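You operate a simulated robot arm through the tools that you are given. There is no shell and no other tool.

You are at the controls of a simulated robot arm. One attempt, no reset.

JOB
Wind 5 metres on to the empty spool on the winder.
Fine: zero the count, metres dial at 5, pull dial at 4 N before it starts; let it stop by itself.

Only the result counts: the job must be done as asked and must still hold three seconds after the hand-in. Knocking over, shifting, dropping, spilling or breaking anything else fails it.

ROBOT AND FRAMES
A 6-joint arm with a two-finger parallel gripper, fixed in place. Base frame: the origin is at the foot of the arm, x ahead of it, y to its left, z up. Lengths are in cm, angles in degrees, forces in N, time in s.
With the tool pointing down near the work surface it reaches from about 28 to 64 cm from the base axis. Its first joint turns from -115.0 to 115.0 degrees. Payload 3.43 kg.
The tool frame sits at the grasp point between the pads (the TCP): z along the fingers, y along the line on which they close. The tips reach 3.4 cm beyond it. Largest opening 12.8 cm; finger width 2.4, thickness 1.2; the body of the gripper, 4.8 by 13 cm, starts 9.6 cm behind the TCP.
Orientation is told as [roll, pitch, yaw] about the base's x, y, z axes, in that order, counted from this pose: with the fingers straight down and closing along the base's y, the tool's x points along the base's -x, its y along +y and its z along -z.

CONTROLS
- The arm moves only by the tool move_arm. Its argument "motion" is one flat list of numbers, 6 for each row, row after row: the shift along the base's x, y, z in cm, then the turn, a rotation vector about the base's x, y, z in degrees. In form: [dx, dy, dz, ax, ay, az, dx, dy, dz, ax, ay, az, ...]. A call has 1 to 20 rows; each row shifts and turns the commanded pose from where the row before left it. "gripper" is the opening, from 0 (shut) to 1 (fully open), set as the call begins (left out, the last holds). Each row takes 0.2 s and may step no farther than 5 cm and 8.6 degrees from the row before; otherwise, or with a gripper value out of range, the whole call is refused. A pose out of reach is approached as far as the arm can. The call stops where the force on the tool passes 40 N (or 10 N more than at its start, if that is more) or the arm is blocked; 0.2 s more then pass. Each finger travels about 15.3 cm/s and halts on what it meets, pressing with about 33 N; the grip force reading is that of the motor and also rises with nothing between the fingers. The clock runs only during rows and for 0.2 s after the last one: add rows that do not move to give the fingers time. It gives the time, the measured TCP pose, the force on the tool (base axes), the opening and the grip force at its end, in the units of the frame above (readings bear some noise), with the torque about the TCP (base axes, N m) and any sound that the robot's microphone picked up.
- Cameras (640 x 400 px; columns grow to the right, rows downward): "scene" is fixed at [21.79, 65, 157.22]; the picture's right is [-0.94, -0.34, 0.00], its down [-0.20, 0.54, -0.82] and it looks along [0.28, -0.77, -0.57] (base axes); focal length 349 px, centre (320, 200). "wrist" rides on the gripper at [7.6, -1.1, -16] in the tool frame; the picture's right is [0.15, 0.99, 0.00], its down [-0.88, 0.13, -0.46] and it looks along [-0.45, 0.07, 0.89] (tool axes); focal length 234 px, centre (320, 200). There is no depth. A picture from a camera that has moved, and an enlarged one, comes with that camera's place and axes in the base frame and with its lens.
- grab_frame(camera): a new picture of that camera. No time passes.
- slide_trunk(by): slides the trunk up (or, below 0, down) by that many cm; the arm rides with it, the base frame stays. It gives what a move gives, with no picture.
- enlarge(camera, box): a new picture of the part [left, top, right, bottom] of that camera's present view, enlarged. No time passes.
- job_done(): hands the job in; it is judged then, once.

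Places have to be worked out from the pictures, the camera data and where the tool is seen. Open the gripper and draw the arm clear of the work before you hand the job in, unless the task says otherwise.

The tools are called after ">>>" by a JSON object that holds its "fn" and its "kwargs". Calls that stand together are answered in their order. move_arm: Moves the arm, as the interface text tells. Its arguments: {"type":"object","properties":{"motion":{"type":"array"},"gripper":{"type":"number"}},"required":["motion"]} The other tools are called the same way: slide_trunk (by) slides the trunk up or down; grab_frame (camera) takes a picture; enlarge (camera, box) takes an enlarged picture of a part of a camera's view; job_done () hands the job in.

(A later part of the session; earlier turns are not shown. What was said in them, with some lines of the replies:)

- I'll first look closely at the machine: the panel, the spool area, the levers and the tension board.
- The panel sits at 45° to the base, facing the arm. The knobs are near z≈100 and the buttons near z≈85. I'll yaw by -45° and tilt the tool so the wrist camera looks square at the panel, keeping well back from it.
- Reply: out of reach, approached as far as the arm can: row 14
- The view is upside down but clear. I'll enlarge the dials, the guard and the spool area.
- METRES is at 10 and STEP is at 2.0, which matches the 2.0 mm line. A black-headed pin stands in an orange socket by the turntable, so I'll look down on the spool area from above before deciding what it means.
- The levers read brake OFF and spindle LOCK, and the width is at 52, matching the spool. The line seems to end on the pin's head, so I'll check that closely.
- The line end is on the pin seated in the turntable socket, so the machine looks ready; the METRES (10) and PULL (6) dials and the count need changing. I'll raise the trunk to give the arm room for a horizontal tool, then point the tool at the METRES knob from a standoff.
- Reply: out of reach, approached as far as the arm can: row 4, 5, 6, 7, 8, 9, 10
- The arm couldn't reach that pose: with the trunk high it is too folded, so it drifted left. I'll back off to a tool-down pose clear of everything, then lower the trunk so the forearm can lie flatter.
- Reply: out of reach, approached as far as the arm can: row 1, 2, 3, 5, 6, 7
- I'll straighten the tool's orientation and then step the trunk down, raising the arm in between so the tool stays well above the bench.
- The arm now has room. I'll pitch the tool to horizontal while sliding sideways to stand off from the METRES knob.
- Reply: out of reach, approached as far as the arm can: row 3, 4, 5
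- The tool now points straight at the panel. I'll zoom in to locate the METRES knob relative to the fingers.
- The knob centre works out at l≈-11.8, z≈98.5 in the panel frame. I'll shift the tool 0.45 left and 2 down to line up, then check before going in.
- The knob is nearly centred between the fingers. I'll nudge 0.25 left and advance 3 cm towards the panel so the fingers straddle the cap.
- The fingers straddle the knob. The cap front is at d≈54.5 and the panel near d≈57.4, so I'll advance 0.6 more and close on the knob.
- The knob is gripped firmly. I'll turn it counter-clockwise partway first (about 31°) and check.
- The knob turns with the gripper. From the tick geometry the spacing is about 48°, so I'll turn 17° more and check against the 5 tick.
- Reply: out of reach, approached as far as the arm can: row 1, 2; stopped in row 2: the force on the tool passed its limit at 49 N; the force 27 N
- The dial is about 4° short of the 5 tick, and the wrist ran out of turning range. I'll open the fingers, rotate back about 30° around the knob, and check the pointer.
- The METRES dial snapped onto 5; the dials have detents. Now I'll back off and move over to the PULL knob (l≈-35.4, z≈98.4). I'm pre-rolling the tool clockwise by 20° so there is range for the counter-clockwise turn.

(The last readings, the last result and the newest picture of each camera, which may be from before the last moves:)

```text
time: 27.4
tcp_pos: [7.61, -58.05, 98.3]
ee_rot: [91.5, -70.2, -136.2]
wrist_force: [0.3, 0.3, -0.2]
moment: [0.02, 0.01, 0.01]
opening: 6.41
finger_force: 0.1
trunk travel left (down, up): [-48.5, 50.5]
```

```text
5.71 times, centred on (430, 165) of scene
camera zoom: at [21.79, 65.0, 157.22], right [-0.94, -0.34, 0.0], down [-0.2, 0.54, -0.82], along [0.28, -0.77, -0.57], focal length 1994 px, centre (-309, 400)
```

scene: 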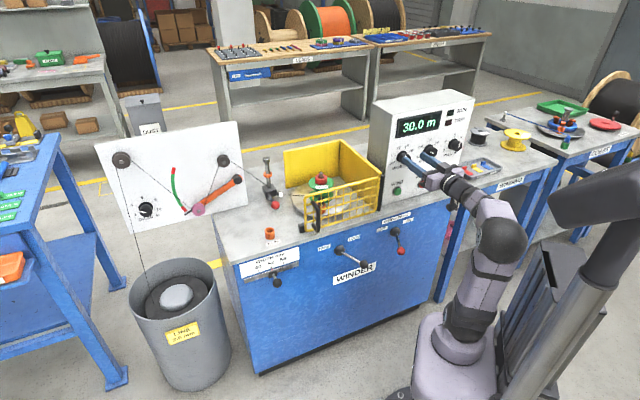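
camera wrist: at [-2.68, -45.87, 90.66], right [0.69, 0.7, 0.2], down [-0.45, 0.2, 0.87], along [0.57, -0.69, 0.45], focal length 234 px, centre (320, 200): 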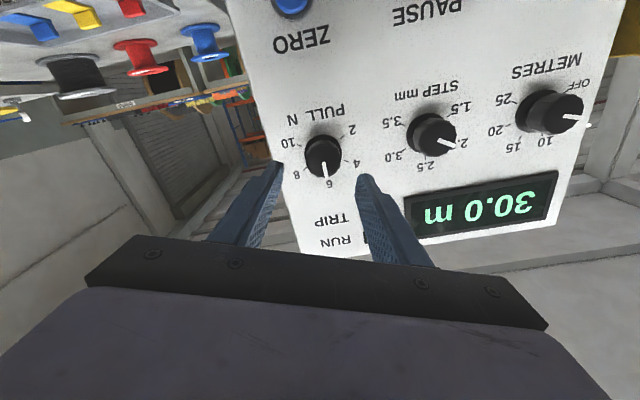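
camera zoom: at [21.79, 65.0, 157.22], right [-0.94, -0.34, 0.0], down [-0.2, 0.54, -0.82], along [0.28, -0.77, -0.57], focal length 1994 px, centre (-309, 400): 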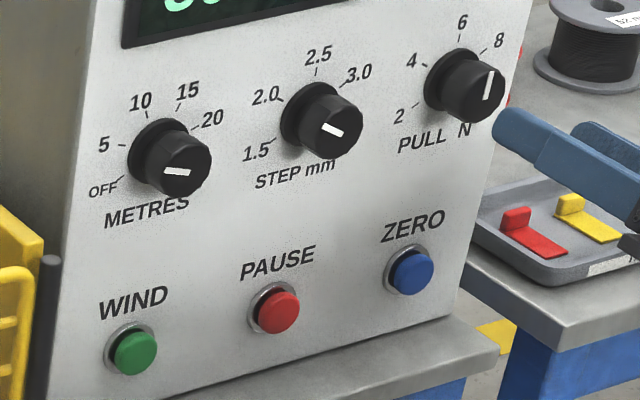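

>>> {"fn": "enlarge", "kwargs": {"camera": "wrist", "box": [260, 90, 400, 230]}}

```text
2.86 times, centred on (330, 160) of wrist
camera zoom: at [-2.68, -45.87, 90.66], right [0.69, 0.7, 0.2], down [-0.45, 0.2, 0.87], along [0.57, -0.69, 0.45], focal length 669 px, centre (291, 314)
```

zoom: 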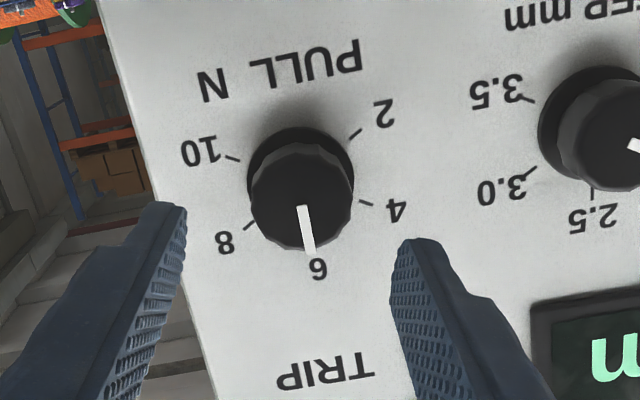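

PULL is at 6, and its knob centre is near l≈-35.05, z≈98.2. I'll shift 0.65 left and advance so the fingers straddle it.

>>> {"fn": "move_arm", "kwargs": {"motion": [0.46, 0.46, -0.1, 0, 0, 0, 1.1, -1.1, 0, 0, 0, 0, 1.1, -1.1, 0, 0, 0, 0, 1.1, -1.1, 0, 0, 0, 0, 0.9, -0.9, 0, 0, 0, 0]}}

>>> {"fn": "enlarge", "kwargs": {"camera": "wrist", "box": [260, 90, 400, 230]}}

>>> {"fn": "enlarge", "kwargs": {"camera": "scene", "box": [425, 120, 495, 170]}}

```text
time: 28.6
tcp_pos: [12.34, -61.88, 98.25]
ee_rot: [91.4, -70.4, -136.2]
wrist_force: [0.3, -0.9, -0.1]
moment: [0.0, -0.02, 0.0]
opening: 6.4
finger_force: 0.1
trunk travel left (down, up): [-48.5, 50.5]
```

```text
2.86 times, centred on (330, 160) of wrist
camera zoom: at [2.0, -49.56, 90.6], right [0.69, 0.7, 0.19], down [-0.45, 0.21, 0.87], along [0.57, -0.69, 0.45], focal length 669 px, centre (291, 314)
```

zoom: 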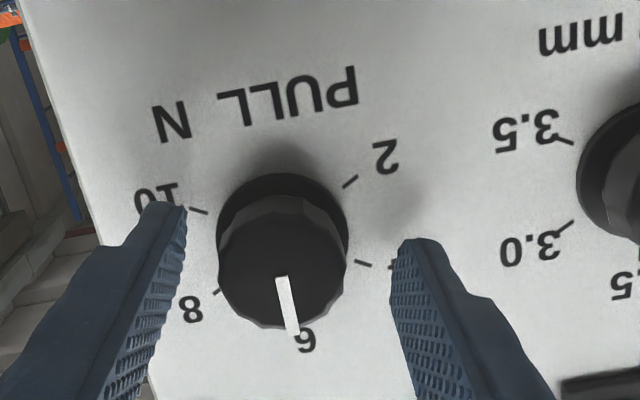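

```text
8.00 times, centred on (460, 145) of scene
camera zoom: at [21.79, 65.0, 157.22], right [-0.94, -0.34, 0.0], down [-0.2, 0.54, -0.82], along [0.28, -0.77, -0.57], focal length 2791 px, centre (-800, 640)
```

zoom: 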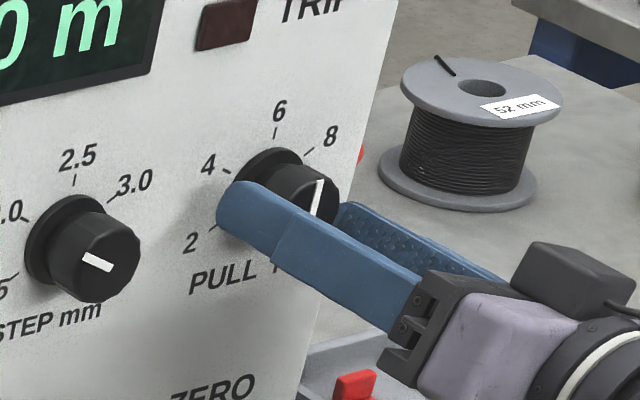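

The knob sits between the fingers. I'll make a small sideways correction, move 0.5 forward, and close.

>>> {"fn": "move_arm", "kwargs": {"motion": [0.25, -0.45, 0, 0, 0, 0]}}

>>> {"fn": "move_arm", "kwargs": {"motion": [0, 0, 0, 0, 0, 0, 0, 0, 0, 0, 0, 0], "gripper": 0.2}}

>>> {"fn": "enlarge", "kwargs": {"camera": "wrist", "box": [260, 90, 400, 230]}}

```text
time: 29.0
tcp_pos: [12.5, -62.24, 98.28]
ee_rot: [91.4, -70.5, -136.3]
wrist_force: [0.3, -0.5, -1.0]
moment: [-0.02, 0.01, 0.0]
opening: 6.38
finger_force: 0.2
trunk travel left (down, up): [-48.5, 50.5]
```

```text
time: 29.6
tcp_pos: [12.55, -62.37, 98.29]
ee_rot: [91.4, -70.4, -136.2]
wrist_force: [-1.1, -4.2, -0.6]
moment: [0.0, -0.02, -0.79]
opening: 3.69
finger_force: 45.0
trunk travel left (down, up): [-48.5, 50.5]
```

```text
2.86 times, centred on (330, 160) of wrist
camera zoom: at [2.21, -50.08, 90.56], right [0.69, 0.69, 0.19], down [-0.45, 0.21, 0.87], along [0.56, -0.69, 0.45], focal length 669 px, centre (291, 314)
```

zoom: 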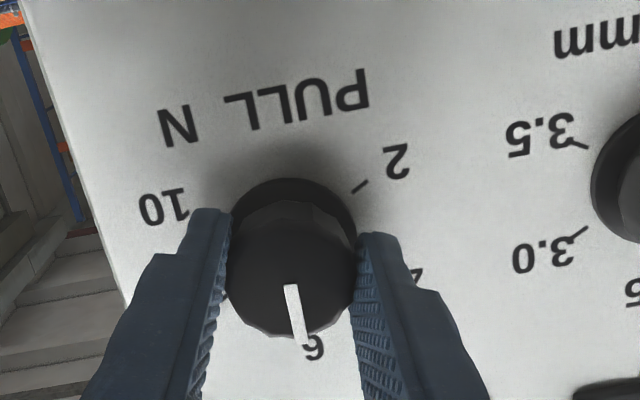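

Gripped. Now I'll turn counter-clockwise about 55° toward 4; the detent should finish it.

>>> {"fn": "move_arm", "kwargs": {"motion": [0, 0, 0, -5.6, 5.6, 0, 0, 0, 0, -5.6, 5.6, 0, 0, 0, 0, -5.6, 5.6, 0, 0, 0, 0, -5.6, 5.6, 0, 0, 0, 0, -5.6, 5.6, 0, 0, 0, 0, -5.6, 5.6, 0, 0, 0, 0, -5.6, 5.6, 0]}}

>>> {"fn": "enlarge", "kwargs": {"camera": "wrist", "box": [260, 90, 400, 230]}}

>>> {"fn": "enlarge", "kwargs": {"camera": "scene", "box": [425, 120, 495, 170]}}

```text
time: 31.2
tcp_pos: [12.33, -62.4, 98.29]
ee_rot: [-90.3, -54.1, 45.6]
wrist_force: [-8.1, -23.6, 5.9]
moment: [-0.57, -0.62, 0.28]
opening: 3.71
finger_force: 45.7
trunk travel left (down, up): [-48.5, 50.5]
```

```text
2.86 times, centred on (330, 160) of wrist
camera zoom: at [-2.85, -55.12, 92.69], right [0.51, 0.51, -0.7], down [0.11, 0.76, 0.63], along [0.86, -0.4, 0.33], focal length 669 px, centre (291, 314)
```

zoom: 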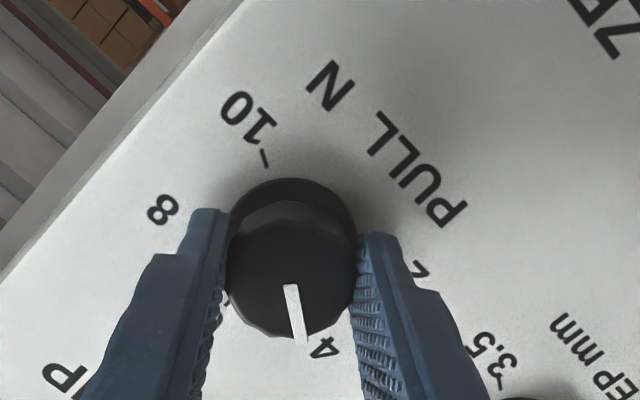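

```text
8.00 times, centred on (460, 145) of scene
camera zoom: at [21.79, 65.0, 157.22], right [-0.94, -0.34, 0.0], down [-0.2, 0.54, -0.82], along [0.28, -0.77, -0.57], focal length 2791 px, centre (-800, 640)
```

zoom: 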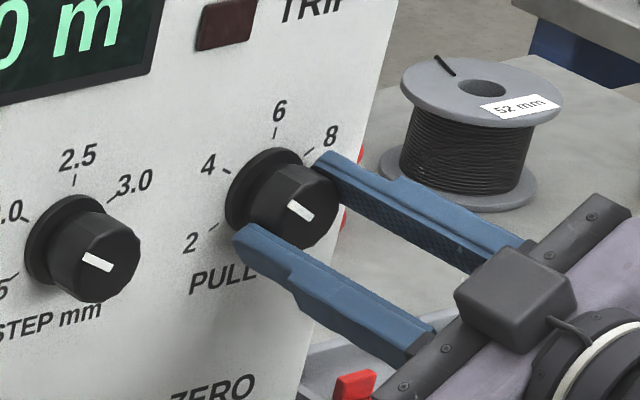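

The pointer is about at 4. I'll release, let the detent settle, and back away while rolling the tool level.

>>> {"fn": "move_arm", "kwargs": {"motion": [0, 0, 0, 0, 0, 0, 0, 0, 0, 0, 0, 0], "gripper": 0.5}}

>>> {"fn": "move_arm", "kwargs": {"motion": [-2.5, 2.5, 0, 0, 0, 0, -2.5, 2.5, 0, 0, 0, 0, 0, 0, 0, 5.1, -5.1, 0, 0, 0, 0, 5.1, -5.1, 0, 0, 0, 0, 5.1, -5.1, 0, 0, 0, 0, 5.1, -5.1, 0, 0, 0, 0, 5.1, -5.1, 0]}}

>>> {"fn": "grab_frame", "kwargs": {"camera": "wrist"}}

>>> {"fn": "enlarge", "kwargs": {"camera": "wrist", "box": [260, 90, 400, 230]}}

>>> {"fn": "enlarge", "kwargs": {"camera": "scene", "box": [385, 120, 495, 200]}}

```text
time: 31.8
tcp_pos: [12.61, -62.18, 98.3]
ee_rot: [-90.3, -54.1, 45.8]
wrist_force: [-0.8, 0.5, -1.0]
moment: [0.01, 0.02, 0.03]
opening: 6.4
finger_force: 0.0
trunk travel left (down, up): [-48.5, 50.5]
```

```text
time: 33.4
tcp_pos: [7.68, -57.26, 98.29]
ee_rot: [147.1, -89.6, 168.1]
wrist_force: [-0.4, -0.3, -0.3]
moment: [0.0, 0.01, 0.03]
opening: 6.39
finger_force: 0.1
trunk travel left (down, up): [-48.5, 50.5]
```

```text
taken
camera wrist: at [-4.57, -46.85, 90.57], right [0.7, 0.7, -0.14], down [-0.24, 0.42, 0.88], along [0.68, -0.58, 0.46], focal length 234 px, centre (320, 200)
```

wrist: 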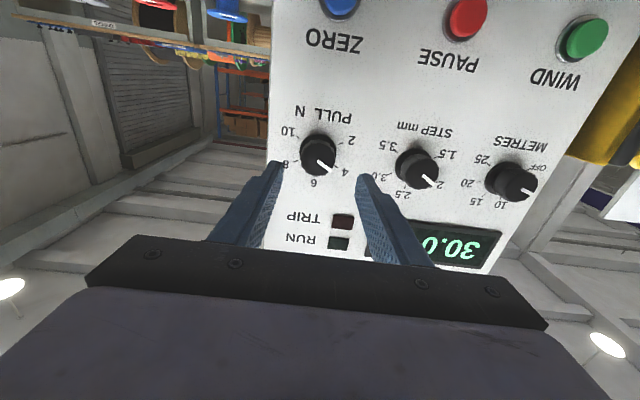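

```text
2.86 times, centred on (330, 160) of wrist
camera zoom: at [-4.57, -46.85, 90.57], right [0.7, 0.7, -0.14], down [-0.24, 0.42, 0.88], along [0.68, -0.58, 0.46], focal length 669 px, centre (291, 314)
```

zoom: 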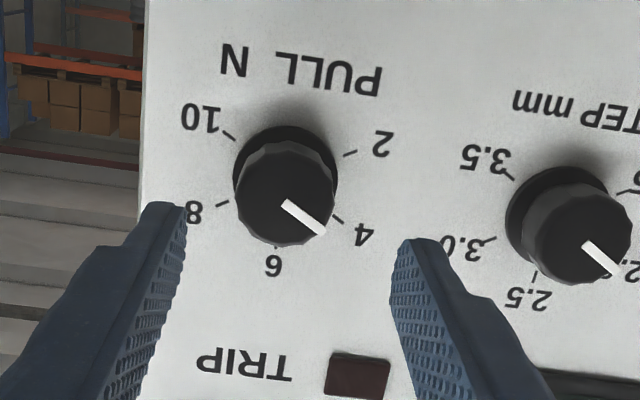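

```text
5.00 times, centred on (440, 160) of scene
camera zoom: at [21.79, 65.0, 157.22], right [-0.94, -0.34, 0.0], down [-0.2, 0.54, -0.82], along [0.28, -0.77, -0.57], focal length 1745 px, centre (-280, 400)
```

zoom: 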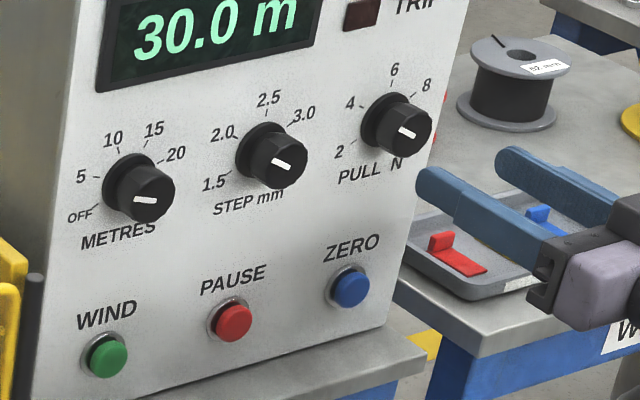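

PULL is at 4 and STEP is still 2.0. I'll confirm METRES from this side too.

>>> {"fn": "enlarge", "kwargs": {"camera": "wrist", "box": [455, 120, 575, 220]}}

>>> {"fn": "enlarge", "kwargs": {"camera": "scene", "box": [390, 140, 430, 175]}}

>>> {"fn": "enlarge", "kwargs": {"camera": "wrist", "box": [270, 0, 640, 110]}}

```text
4.00 times, centred on (515, 170) of wrist
camera zoom: at [-4.57, -46.85, 90.57], right [0.7, 0.7, -0.14], down [-0.24, 0.42, 0.88], along [0.68, -0.58, 0.46], focal length 937 px, centre (-460, 320)
```

zoom: 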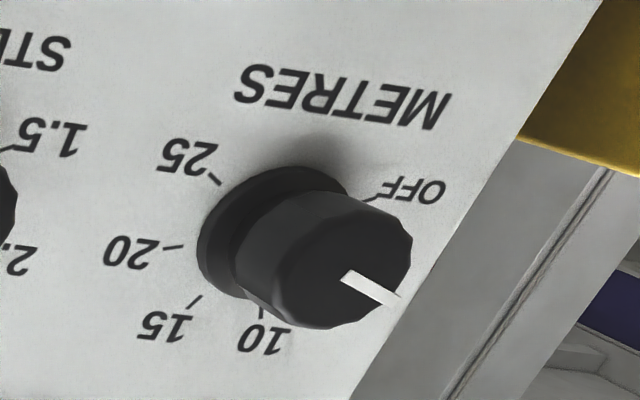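

```text
11.43 times, centred on (410, 158) of scene
camera zoom: at [21.79, 65.0, 157.22], right [-0.94, -0.34, 0.0], down [-0.2, 0.54, -0.82], along [0.28, -0.77, -0.57], focal length 3988 px, centre (-709, 686)
```

zoom: 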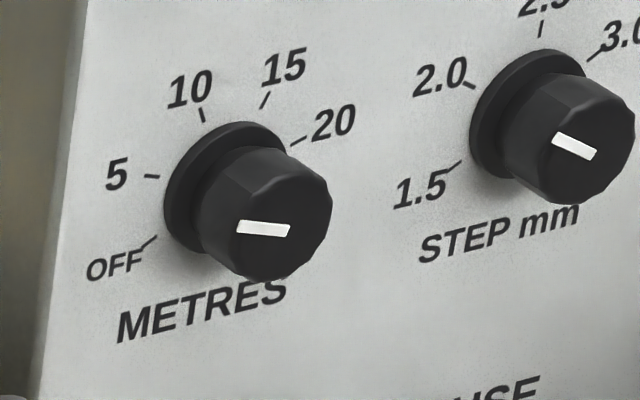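

```text
1.73 times, centred on (455, 55) of wrist
camera zoom: at [-4.57, -46.85, 90.57], right [0.7, 0.7, -0.14], down [-0.24, 0.42, 0.88], along [0.68, -0.58, 0.46], focal length 405 px, centre (86, 451)
```

zoom: 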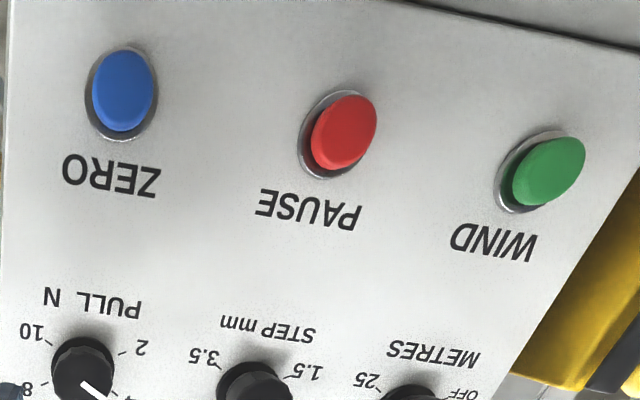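

METRES reads 5, STEP 2.0 and PULL 4. ZERO sits at about l≈-35.3, z≈83.7, so I'll close the fingers and lower the trunk 14.5 cm, which keeps the same arm posture at button height.

>>> {"fn": "move_arm", "kwargs": {"motion": [0, 0, 0, 0, 0, 0, 0, 0, 0, 0, 0, 0, 0, 0, 0, 0, 0, 0], "gripper": 0}}

>>> {"fn": "slide_trunk", "kwargs": {"by": -14.5}}

>>> {"fn": "grab_frame", "kwargs": {"camera": "wrist"}}

>>> {"fn": "enlarge", "kwargs": {"camera": "scene", "box": [370, 130, 530, 260]}}

```text
time: 34.2
tcp_pos: [7.59, -57.31, 98.41]
ee_rot: [162.5, -89.6, 152.7]
wrist_force: [0.2, -0.5, 0.2]
moment: [-0.01, 0.01, 0.03]
opening: 0.01
finger_force: 32.9
trunk travel left (down, up): [-48.5, 50.5]
```

```text
time: 35.9
tcp_pos: [7.59, -57.16, 83.71]
ee_rot: [163.6, -89.7, 151.8]
wrist_force: [-0.5, -0.3, -0.1]
moment: [0.03, 0.0, 0.03]
opening: 0.0
finger_force: 33.1
trunk travel left (down, up): [-34.0, 65.0]
```

```text
taken
camera wrist: at [-4.58, -46.86, 76.08], right [0.7, 0.7, -0.14], down [-0.24, 0.42, 0.88], along [0.68, -0.58, 0.46], focal length 234 px, centre (320, 200)
```

wrist: 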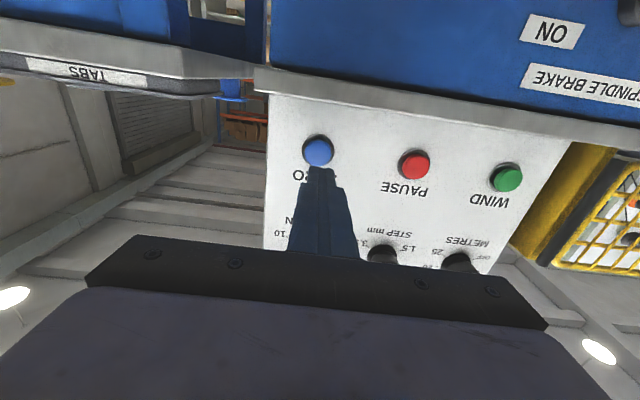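

```text
3.08 times, centred on (450, 195) of scene
camera zoom: at [21.79, 65.0, 157.22], right [-0.94, -0.34, 0.0], down [-0.2, 0.54, -0.82], along [0.28, -0.77, -0.57], focal length 1074 px, centre (-80, 215)
```

zoom: 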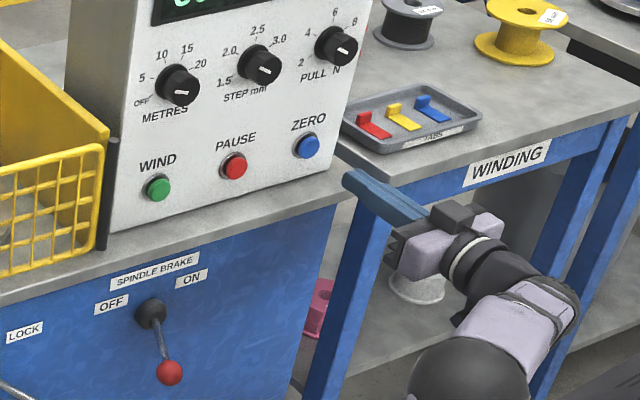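

The closed fingertips are lined up with ZERO to within a few millimetres. I'll make a small correction and approach to just short of the button.

>>> {"fn": "move_arm", "kwargs": {"motion": [-0.18, -0.18, -0.4, 0, 0, 0, 1.3, -1.3, 0, 0, 0, 0, 1.3, -1.3, 0, 0, 0, 0, 1.3, -1.3, 0, 0, 0, 0]}}

>>> {"fn": "enlarge", "kwargs": {"camera": "wrist", "box": [250, 100, 390, 220]}}

>>> {"fn": "enlarge", "kwargs": {"camera": "scene", "box": [420, 155, 490, 200]}}

```text
time: 36.9
tcp_pos: [11.4, -61.38, 83.29]
ee_rot: [161.4, -89.6, 153.9]
wrist_force: [-0.7, -0.4, 0.6]
moment: [-0.04, 0.01, -0.01]
opening: 0.0
finger_force: 32.6
trunk travel left (down, up): [-34.0, 65.0]
```

```text
3.33 times, centred on (320, 160) of wrist
camera zoom: at [-0.86, -50.93, 75.68], right [0.7, 0.7, -0.14], down [-0.24, 0.42, 0.88], along [0.68, -0.58, 0.46], focal length 781 px, centre (320, 333)
```

zoom: 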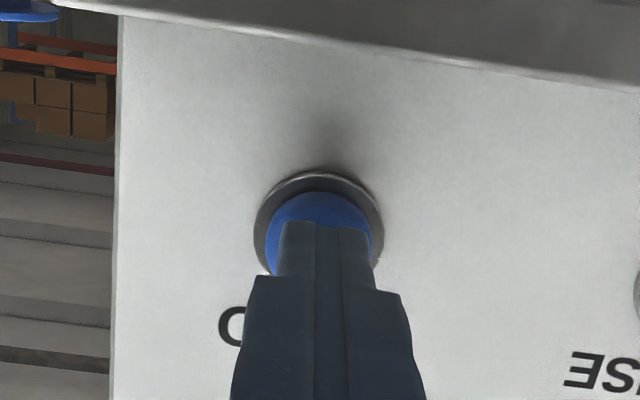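

```text
8.89 times, centred on (455, 178) of scene
camera zoom: at [21.79, 65.0, 157.22], right [-0.94, -0.34, 0.0], down [-0.2, 0.54, -0.82], along [0.28, -0.77, -0.57], focal length 3102 px, centre (-880, 400)
```

zoom: 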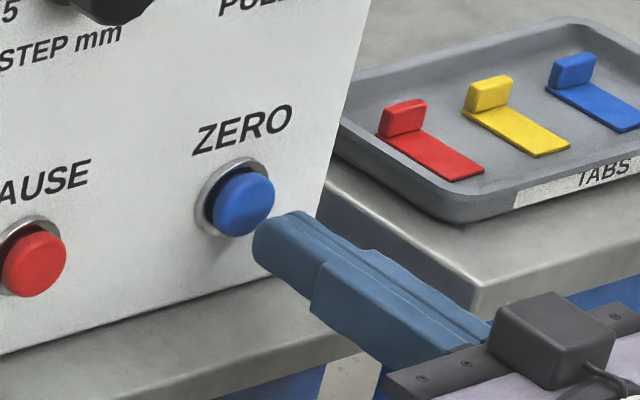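

Aligned. I'll press in small steps and watch the force and sound.

>>> {"fn": "move_arm", "kwargs": {"motion": [0.35, -0.35, 0, 0, 0, 0, 0.35, -0.35, 0, 0, 0, 0]}}

>>> {"fn": "enlarge", "kwargs": {"camera": "scene", "box": [390, 110, 490, 200]}}

```text
time: 37.5
tcp_pos: [12.05, -62.03, 83.38]
ee_rot: [164.1, -89.6, 151.1]
wrist_force: [-0.1, -0.2, -0.5]
moment: [0.0, 0.01, 0.03]
opening: 0.0
finger_force: 32.2
trunk travel left (down, up): [-34.0, 65.0]
```

```text
4.44 times, centred on (440, 155) of scene
camera zoom: at [21.79, 65.0, 157.22], right [-0.94, -0.34, 0.0], down [-0.2, 0.54, -0.82], along [0.28, -0.77, -0.57], focal length 1551 px, centre (-213, 400)
```

zoom: 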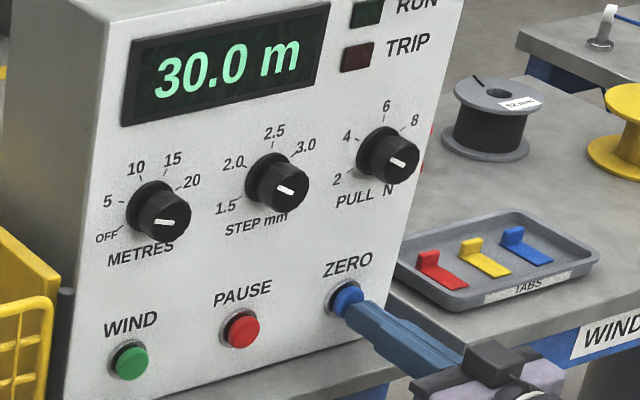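

>>> {"fn": "move_arm", "kwargs": {"motion": [0.25, -0.25, 0, 0, 0, 0, 0.25, -0.25, 0, 0, 0, 0]}}

>>> {"fn": "enlarge", "kwargs": {"camera": "scene", "box": [390, 110, 490, 200]}}

```text
time: 38.1
tcp_pos: [12.47, -62.49, 83.42]
ee_rot: [161.7, -89.7, 153.8]
wrist_force: [-2.8, 2.8, -1.7]
moment: [0.01, 0.06, -0.02]
opening: 0.03
finger_force: 33.0
trunk travel left (down, up): [-34.0, 65.0]
```

```text
4.44 times, centred on (440, 155) of scene
camera zoom: at [21.79, 65.0, 157.22], right [-0.94, -0.34, 0.0], down [-0.2, 0.54, -0.82], along [0.28, -0.77, -0.57], focal length 1551 px, centre (-213, 400)
```

zoom: 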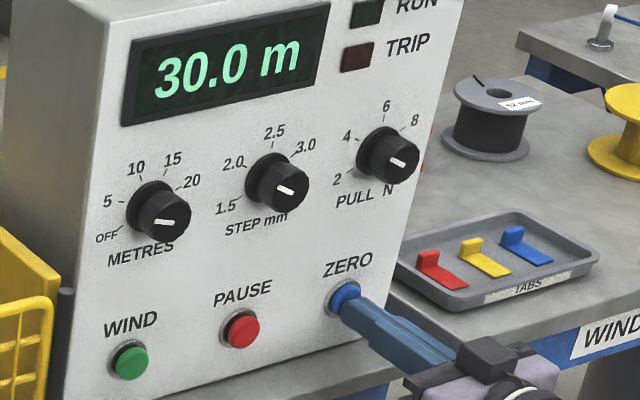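

Contact is now 4 N and the button hasn't triggered yet. I'll press slightly further.

>>> {"fn": "move_arm", "kwargs": {"motion": [0.2, -0.2, 0, 0, 0, 0, 0.2, -0.2, 0, 0, 0, 0]}}

>>> {"fn": "enlarge", "kwargs": {"camera": "scene", "box": [390, 110, 490, 200]}}

```text
time: 38.7
tcp_pos: [12.69, -62.66, 83.5]
ee_rot: [162.0, -89.6, 153.2]
wrist_force: [-14.5, 23.5, -6.7]
moment: [0.33, 0.34, 0.22]
opening: 0.0
finger_force: 33.2
trunk travel left (down, up): [-34.0, 65.0]
heard: click
```

```text
4.44 times, centred on (440, 155) of scene
camera zoom: at [21.79, 65.0, 157.22], right [-0.94, -0.34, 0.0], down [-0.2, 0.54, -0.82], along [0.28, -0.77, -0.57], focal length 1551 px, centre (-213, 400)
```

zoom: 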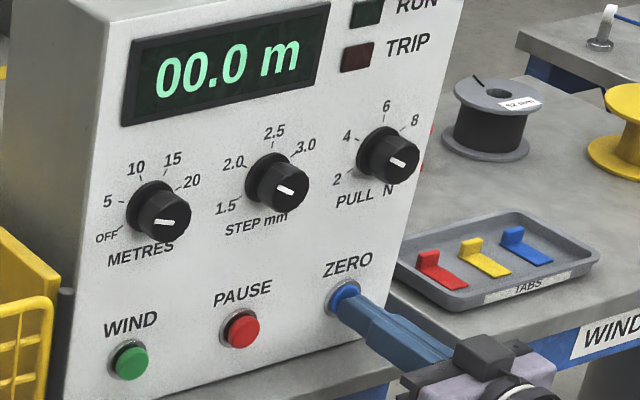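

The display shows 00.0 m. I'll back off and shift over to stand in front of WIND (l≈-12, z≈83.4).

>>> {"fn": "move_arm", "kwargs": {"motion": [-1.65, 1.65, 0, 0, 0, 0, -1.65, 1.65, 0, 0, 0, 0, -1.65, 1.65, 0, 0, 0, 0, 2.75, 2.75, 0, 0, 0, 0, 2.75, 2.75, 0, 0, 0, 0, 2.75, 2.75, 0, 0, 0, 0, 2.75, 2.75, 0, 0, 0, 0, 2.75, 2.75, 0, 0, 0, 0, 2.75, 2.75, 0, 0, 0, 0]}}

>>> {"fn": "grab_frame", "kwargs": {"camera": "wrist"}}

>>> {"fn": "grab_frame", "kwargs": {"camera": "scene"}}

```text
time: 40.7
tcp_pos: [24.18, -41.47, 83.42]
ee_rot: [159.3, -89.5, 156.0]
wrist_force: [-0.6, 0.4, -0.4]
moment: [-0.02, 0.0, 0.0]
opening: 0.0
finger_force: 32.6
trunk travel left (down, up): [-34.0, 65.0]
```

```text
taken
camera wrist: at [12.2, -31.1, 75.7], right [0.7, 0.7, -0.14], down [-0.24, 0.42, 0.88], along [0.68, -0.58, 0.46], focal length 234 px, centre (320, 200)
```

wrist: 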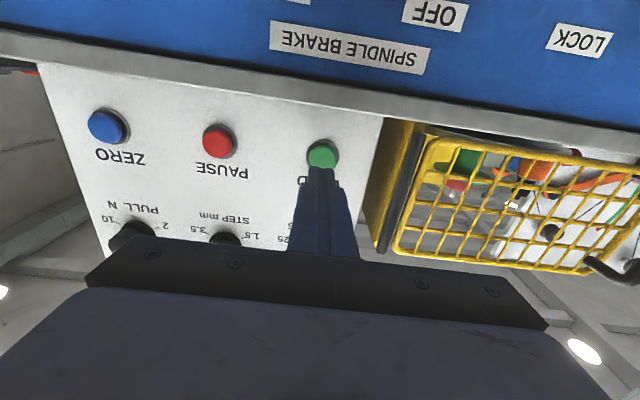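

```text
taken
```

scene: 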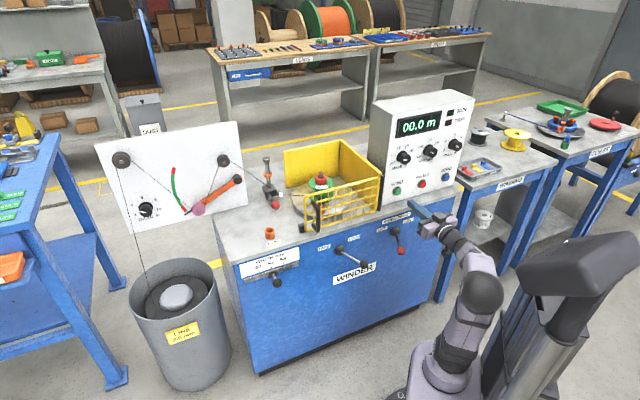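

The tip is centred on WIND. Before starting, I'll check the guard, the line and the levers again.

>>> {"fn": "enlarge", "kwargs": {"camera": "wrist", "box": [370, 110, 640, 290]}}

>>> {"fn": "enlarge", "kwargs": {"camera": "scene", "box": [270, 190, 420, 290]}}

>>> {"fn": "enlarge", "kwargs": {"camera": "scene", "box": [160, 140, 290, 230]}}

```text
2.22 times, centred on (505, 200) of wrist
camera zoom: at [12.2, -31.1, 75.7], right [0.7, 0.7, -0.14], down [-0.24, 0.42, 0.88], along [0.68, -0.58, 0.46], focal length 520 px, centre (-91, 200)
```

zoom: 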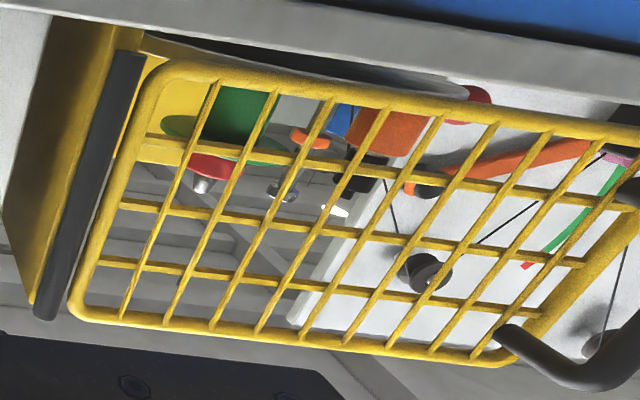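

```text
4.00 times, centred on (345, 240) of scene
camera zoom: at [21.79, 65.0, 157.22], right [-0.94, -0.34, 0.0], down [-0.2, 0.54, -0.82], along [0.28, -0.77, -0.57], focal length 1396 px, centre (220, 40)
```

zoom: 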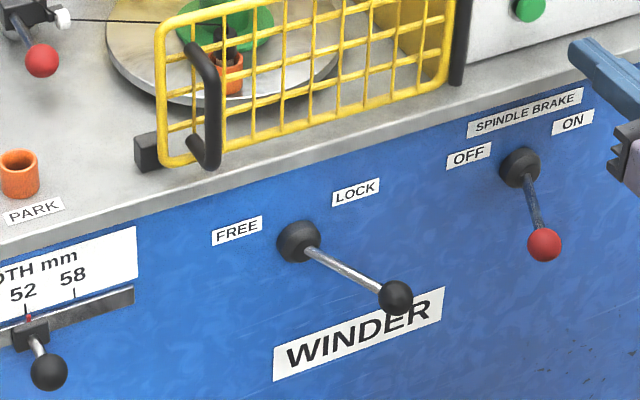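

```text
4.44 times, centred on (225, 185) of scene
camera zoom: at [21.79, 65.0, 157.22], right [-0.94, -0.34, 0.0], down [-0.2, 0.54, -0.82], along [0.28, -0.77, -0.57], focal length 1551 px, centre (742, 267)
```

zoom: 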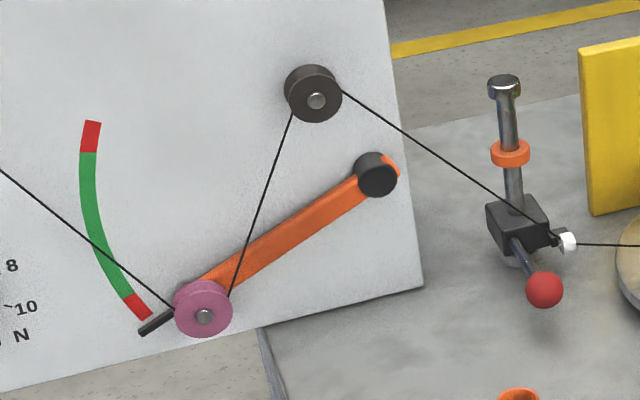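

The guard is shut, the brake is OFF, and the line is threaded to the seated pin. I'll approach WIND to just short of contact.

>>> {"fn": "move_arm", "kwargs": {"motion": [1.3, -1.3, 0, 0, 0, 0, 1.3, -1.3, 0, 0, 0, 0, 1.4, -1.4, 0, 0, 0, 0]}}

>>> {"fn": "enlarge", "kwargs": {"camera": "scene", "box": [375, 165, 435, 215]}}

>>> {"fn": "enlarge", "kwargs": {"camera": "wrist", "box": [250, 100, 390, 220]}}

```text
time: 41.5
tcp_pos: [28.46, -45.45, 83.31]
ee_rot: [159.5, -89.5, 155.5]
wrist_force: [-0.4, -0.6, 1.3]
moment: [0.02, -0.01, -0.04]
opening: 0.0
finger_force: 33.0
trunk travel left (down, up): [-34.0, 65.0]
```

```text
8.00 times, centred on (405, 190) of scene
camera zoom: at [21.79, 65.0, 157.22], right [-0.94, -0.34, 0.0], down [-0.2, 0.54, -0.82], along [0.28, -0.77, -0.57], focal length 2791 px, centre (-360, 280)
```

zoom: 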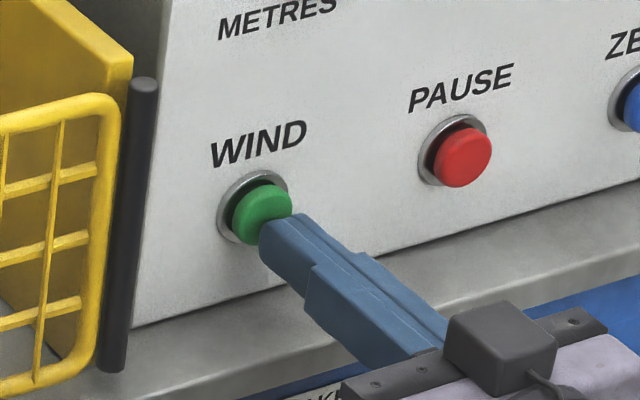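

```text
3.33 times, centred on (320, 160) of wrist
camera zoom: at [16.32, -35.05, 75.59], right [0.7, 0.7, -0.14], down [-0.24, 0.42, 0.88], along [0.68, -0.58, 0.46], focal length 781 px, centre (320, 333)
```

zoom: 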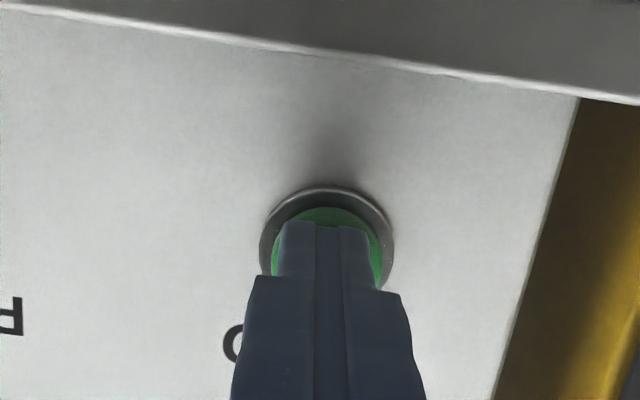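

The tip is right in front of the button. I'll press in steps of about 0.3 cm.

>>> {"fn": "move_arm", "kwargs": {"motion": [0.25, -0.25, 0, 0, 0, 0, 0.25, -0.25, 0, 0, 0, 0, 0.2, -0.2, 0, 0, 0, 0]}}

>>> {"fn": "grab_frame", "kwargs": {"camera": "scene"}}

```text
time: 42.3
tcp_pos: [29.11, -46.02, 83.39]
ee_rot: [161.9, -89.6, 153.2]
wrist_force: [-2.3, 2.8, -1.7]
moment: [0.07, 0.01, -0.02]
opening: 0.02
finger_force: 32.7
trunk travel left (down, up): [-34.0, 65.0]
heard: click
```

```text
taken
```

scene: 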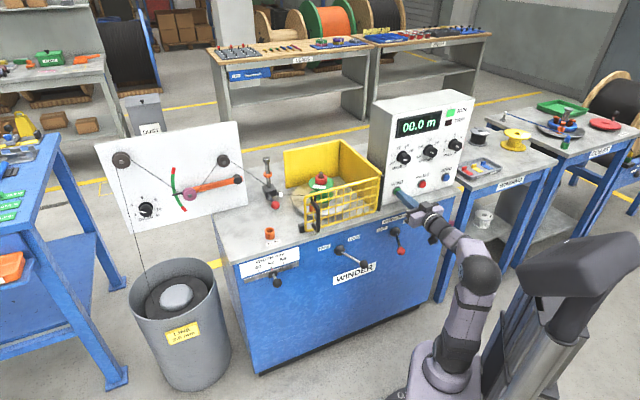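

RUN lit and the dancer rose into the green. I'll back the finger off and watch it run.

>>> {"fn": "move_arm", "kwargs": {"motion": [-0.7, 0.7, 0, 0, 0, 0, -0.7, 0.7, 0, 0, 0, 0, -1, 1, 0, 0, 0, 0]}}

>>> {"fn": "grab_frame", "kwargs": {"camera": "scene"}}

>>> {"fn": "enlarge", "kwargs": {"camera": "scene", "box": [230, 90, 480, 240]}}

```text
time: 43.1
tcp_pos: [26.78, -43.73, 83.38]
ee_rot: [163.4, -89.5, 151.9]
wrist_force: [0.0, -1.1, -1.0]
moment: [-0.01, -0.03, -0.02]
opening: 0.0
finger_force: 32.8
trunk travel left (down, up): [-34.0, 65.0]
```

```text
taken
```

scene: 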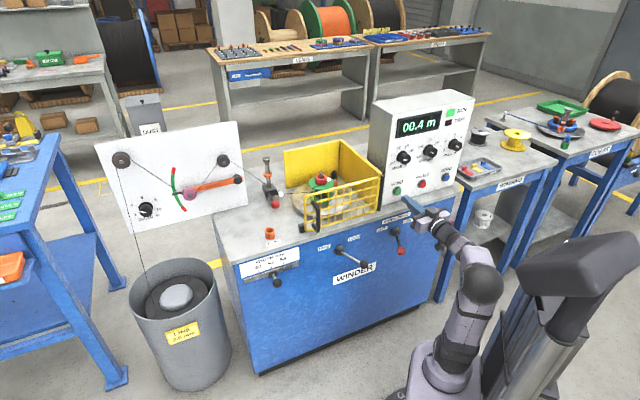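

```text
2.56 times, centred on (355, 165) of scene
camera zoom: at [21.79, 65.0, 157.22], right [-0.94, -0.34, 0.0], down [-0.2, 0.54, -0.82], along [0.28, -0.77, -0.57], focal length 893 px, centre (230, 290)
```

zoom: 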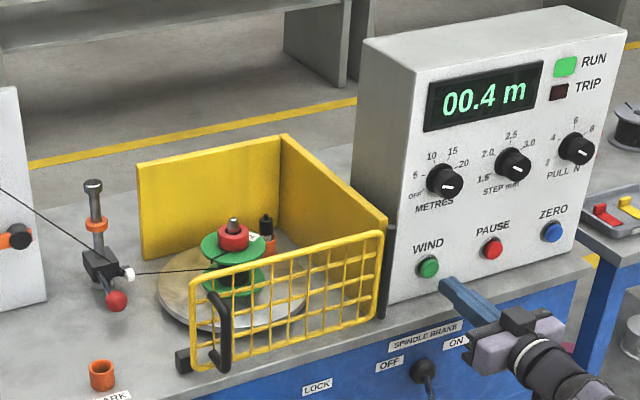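

It's winding, at 0.4 m, with the dancer in the green. I'll draw the arm a little further back and wait.

>>> {"fn": "move_arm", "kwargs": {"motion": [-1, 1, 0, 0, 0, 0, -1, 1, 0, 0, 0, 0, 0, 0, 0, 0, 0, 0, 0, 0, 0, 0, 0, 0, 0, 0, 0, 0, 0, 0, 0, 0, 0, 0, 0, 0, 0, 0, 0, 0, 0, 0, 0, 0, 0, 0, 0, 0, 0, 0, 0, 0, 0, 0, 0, 0, 0, 0, 0, 0, 0, 0, 0, 0, 0, 0, 0, 0, 0, 0, 0, 0]}}

>>> {"fn": "enlarge", "kwargs": {"camera": "scene", "box": [160, 90, 480, 260]}}

```text
time: 45.7
tcp_pos: [24.8, -41.66, 83.37]
ee_rot: [162.8, -89.6, 152.4]
wrist_force: [0.5, 0.1, 0.6]
moment: [-0.01, 0.01, 0.02]
opening: 0.0
finger_force: 33.5
trunk travel left (down, up): [-34.0, 65.0]
```

```text
2.00 times, centred on (320, 175) of scene
camera zoom: at [21.79, 65.0, 157.22], right [-0.94, -0.34, 0.0], down [-0.2, 0.54, -0.82], along [0.28, -0.77, -0.57], focal length 698 px, centre (320, 250)
```

zoom: 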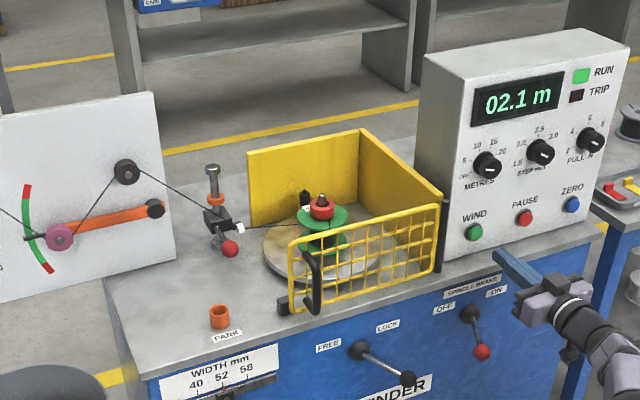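

It's at 2.1 m and running steadily, so I'll keep waiting and leave the controls alone.

>>> {"fn": "move_arm", "kwargs": {"motion": [0, 0, 0, 0, 0, 0, 0, 0, 0, 0, 0, 0, 0, 0, 0, 0, 0, 0, 0, 0, 0, 0, 0, 0, 0, 0, 0, 0, 0, 0, 0, 0, 0, 0, 0, 0, 0, 0, 0, 0, 0, 0, 0, 0, 0, 0, 0, 0, 0, 0, 0, 0, 0, 0, 0, 0, 0, 0, 0, 0, 0, 0, 0, 0, 0, 0, 0, 0, 0, 0, 0, 0, 0, 0, 0, 0, 0, 0, 0, 0, 0, 0, 0, 0, 0, 0, 0, 0, 0, 0]}}

>>> {"fn": "enlarge", "kwargs": {"camera": "scene", "box": [160, 90, 480, 260]}}

```text
time: 48.9
tcp_pos: [24.75, -41.8, 83.3]
ee_rot: [162.5, -89.6, 152.6]
wrist_force: [-0.1, 0.0, 0.4]
moment: [0.0, -0.01, -0.01]
opening: 0.0
finger_force: 32.8
trunk travel left (down, up): [-34.0, 65.0]
```

```text
2.00 times, centred on (320, 175) of scene
camera zoom: at [21.79, 65.0, 157.22], right [-0.94, -0.34, 0.0], down [-0.2, 0.54, -0.82], along [0.28, -0.77, -0.57], focal length 698 px, centre (320, 250)
```

zoom: 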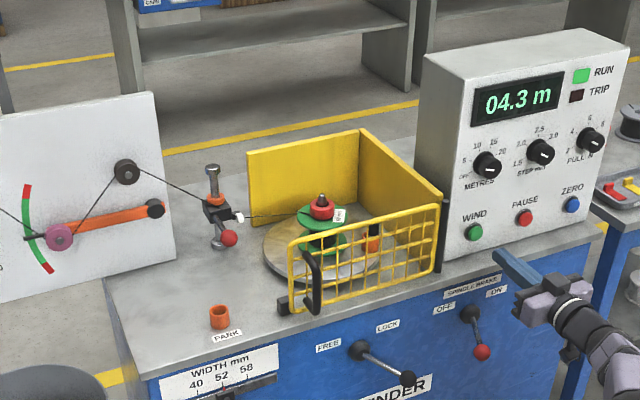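

4.3 m now. I'll wait for the automatic stop.

>>> {"fn": "move_arm", "kwargs": {"motion": [0, 0, 0, 0, 0, 0, 0, 0, 0, 0, 0, 0, 0, 0, 0, 0, 0, 0, 0, 0, 0, 0, 0, 0, 0, 0, 0, 0, 0, 0, 0, 0, 0, 0, 0, 0, 0, 0, 0, 0, 0, 0, 0, 0, 0, 0, 0, 0, 0, 0, 0, 0, 0, 0, 0, 0, 0, 0, 0, 0]}}

>>> {"fn": "enlarge", "kwargs": {"camera": "scene", "box": [160, 90, 480, 260]}}

>>> {"fn": "enlarge", "kwargs": {"camera": "scene", "box": [285, 160, 345, 235]}}

```text
time: 51.1
tcp_pos: [24.82, -41.81, 83.35]
ee_rot: [162.6, -89.6, 152.5]
wrist_force: [-0.4, 0.1, 0.3]
moment: [0.03, 0.01, 0.02]
opening: 0.0
finger_force: 32.9
trunk travel left (down, up): [-34.0, 65.0]
```

```text
2.00 times, centred on (320, 175) of scene
camera zoom: at [21.79, 65.0, 157.22], right [-0.94, -0.34, 0.0], down [-0.2, 0.54, -0.82], along [0.28, -0.77, -0.57], focal length 698 px, centre (320, 250)
```

zoom: 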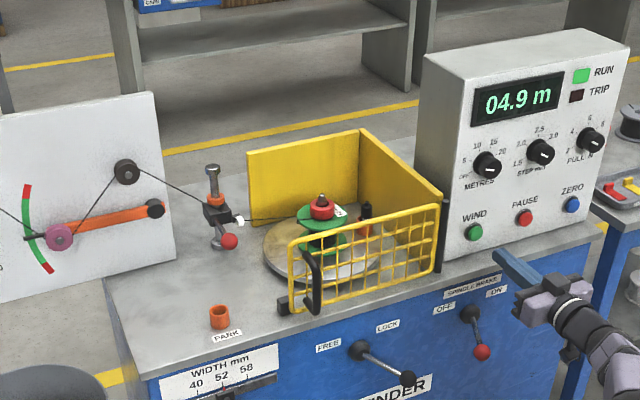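

```text
5.33 times, centred on (315, 198) of scene
camera zoom: at [21.79, 65.0, 157.22], right [-0.94, -0.34, 0.0], down [-0.2, 0.54, -0.82], along [0.28, -0.77, -0.57], focal length 1861 px, centre (347, 213)
```

zoom: 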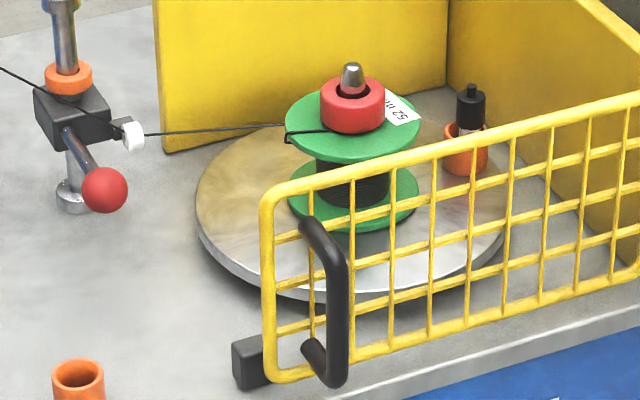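

It's at 4.9 m and slowing near the end. I'll wait a bit more and look closely at the spool.

>>> {"fn": "move_arm", "kwargs": {"motion": [0, 0, 0, 0, 0, 0, 0, 0, 0, 0, 0, 0, 0, 0, 0, 0, 0, 0, 0, 0, 0, 0, 0, 0, 0, 0, 0, 0, 0, 0]}}

>>> {"fn": "enlarge", "kwargs": {"camera": "scene", "box": [160, 90, 480, 260]}}

>>> {"fn": "enlarge", "kwargs": {"camera": "scene", "box": [260, 165, 340, 215]}}

```text
time: 52.3
tcp_pos: [24.77, -41.75, 83.33]
ee_rot: [162.5, -89.6, 152.6]
wrist_force: [-1.0, 1.0, 0.4]
moment: [-0.01, 0.01, -0.03]
opening: 0.0
finger_force: 33.3
trunk travel left (down, up): [-34.0, 65.0]
```

```text
2.00 times, centred on (320, 175) of scene
camera zoom: at [21.79, 65.0, 157.22], right [-0.94, -0.34, 0.0], down [-0.2, 0.54, -0.82], along [0.28, -0.77, -0.57], focal length 698 px, centre (320, 250)
```

zoom: 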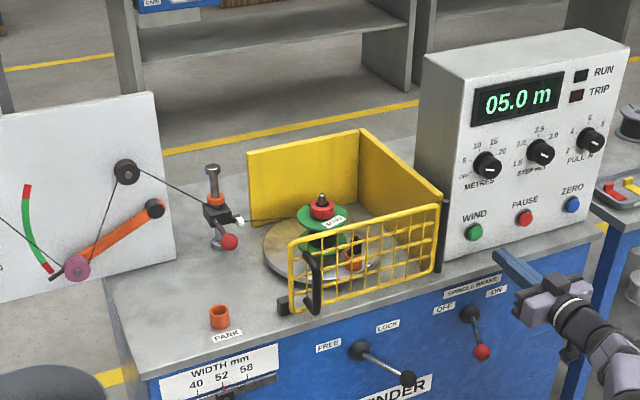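

```text
8.00 times, centred on (300, 190) of scene
camera zoom: at [21.79, 65.0, 157.22], right [-0.94, -0.34, 0.0], down [-0.2, 0.54, -0.82], along [0.28, -0.77, -0.57], focal length 2791 px, centre (480, 280)
```

zoom: 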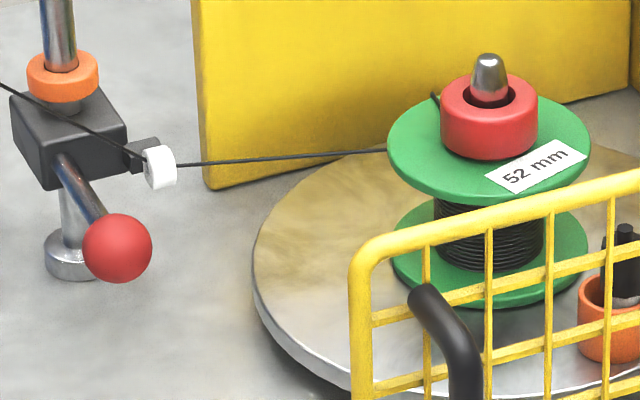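

It stopped by itself at 05.0 m: RUN is off, there was no trip, and the line is wound on the spool. I'll open the gripper and draw the arm clear, up and away from the panel.

>>> {"fn": "move_arm", "kwargs": {"motion": [-1.5, 0.5, 0, 0, 0, 0, -1.5, -1, 0, 0, 0, 0, -1.5, -1, 0, 0, 0, 0, 0, 0, 0, 0, 0, 0], "gripper": 0.6}}

>>> {"fn": "slide_trunk", "kwargs": {"by": 35}}

>>> {"fn": "grab_frame", "kwargs": {"camera": "scene"}}

```text
time: 53.3
tcp_pos: [20.27, -43.15, 83.42]
ee_rot: [163.5, -89.6, 151.7]
wrist_force: [-0.2, 0.1, 0.0]
moment: [0.0, 0.02, 0.0]
opening: 7.71
finger_force: 0.0
trunk travel left (down, up): [-34.0, 65.0]
```

```text
time: 56.7
tcp_pos: [20.19, -43.22, 118.48]
ee_rot: [163.1, -89.6, 152.3]
wrist_force: [-0.4, -0.6, 0.5]
moment: [-0.01, 0.01, 0.01]
opening: 7.67
finger_force: 0.0
trunk travel left (down, up): [-69.0, 30.0]
```

```text
taken
```

scene: 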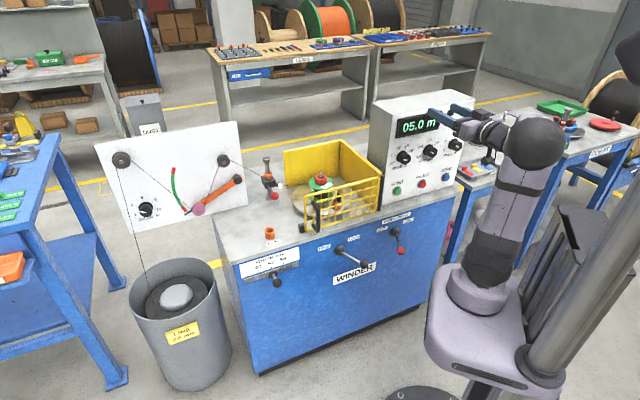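

The display holds at 05.0 m, the dials are unchanged, the gripper is open and the arm is clear of the machine. I'm handing the job in.

>>> {"fn": "job_done", "kwargs": {}}

```text
The job is handed in.
```

The winder has wound 5 metres onto the empty spool and stopped by itself, with the display reading 05.0 m. The run light went out and the trip light never came on.

- **Before starting:** I set the metres dial from 10 to 5 and the pull dial from 6 to 4 N. I then zeroed the count from 30.0 to 00.0 and pressed WIND.
- **Left as found:** The step dial stayed at 2.0, matching the 2.0 mm line, and the width slider stayed at 52, matching the spool. I also left the drag dial, brake and lock levers and guard alone.
- **During the run:** In each picture I took while it ran, the tension arm was in the green. After the stop it dropped back to its resting position.

While I was turning the metres dial, the arm pulled on the knob with up to 49 N and stopped itself. I released it and the dial settled on 5. Nothing looked shifted or damaged in the last pictures. The gripper is open and the arm is clear of the machine.
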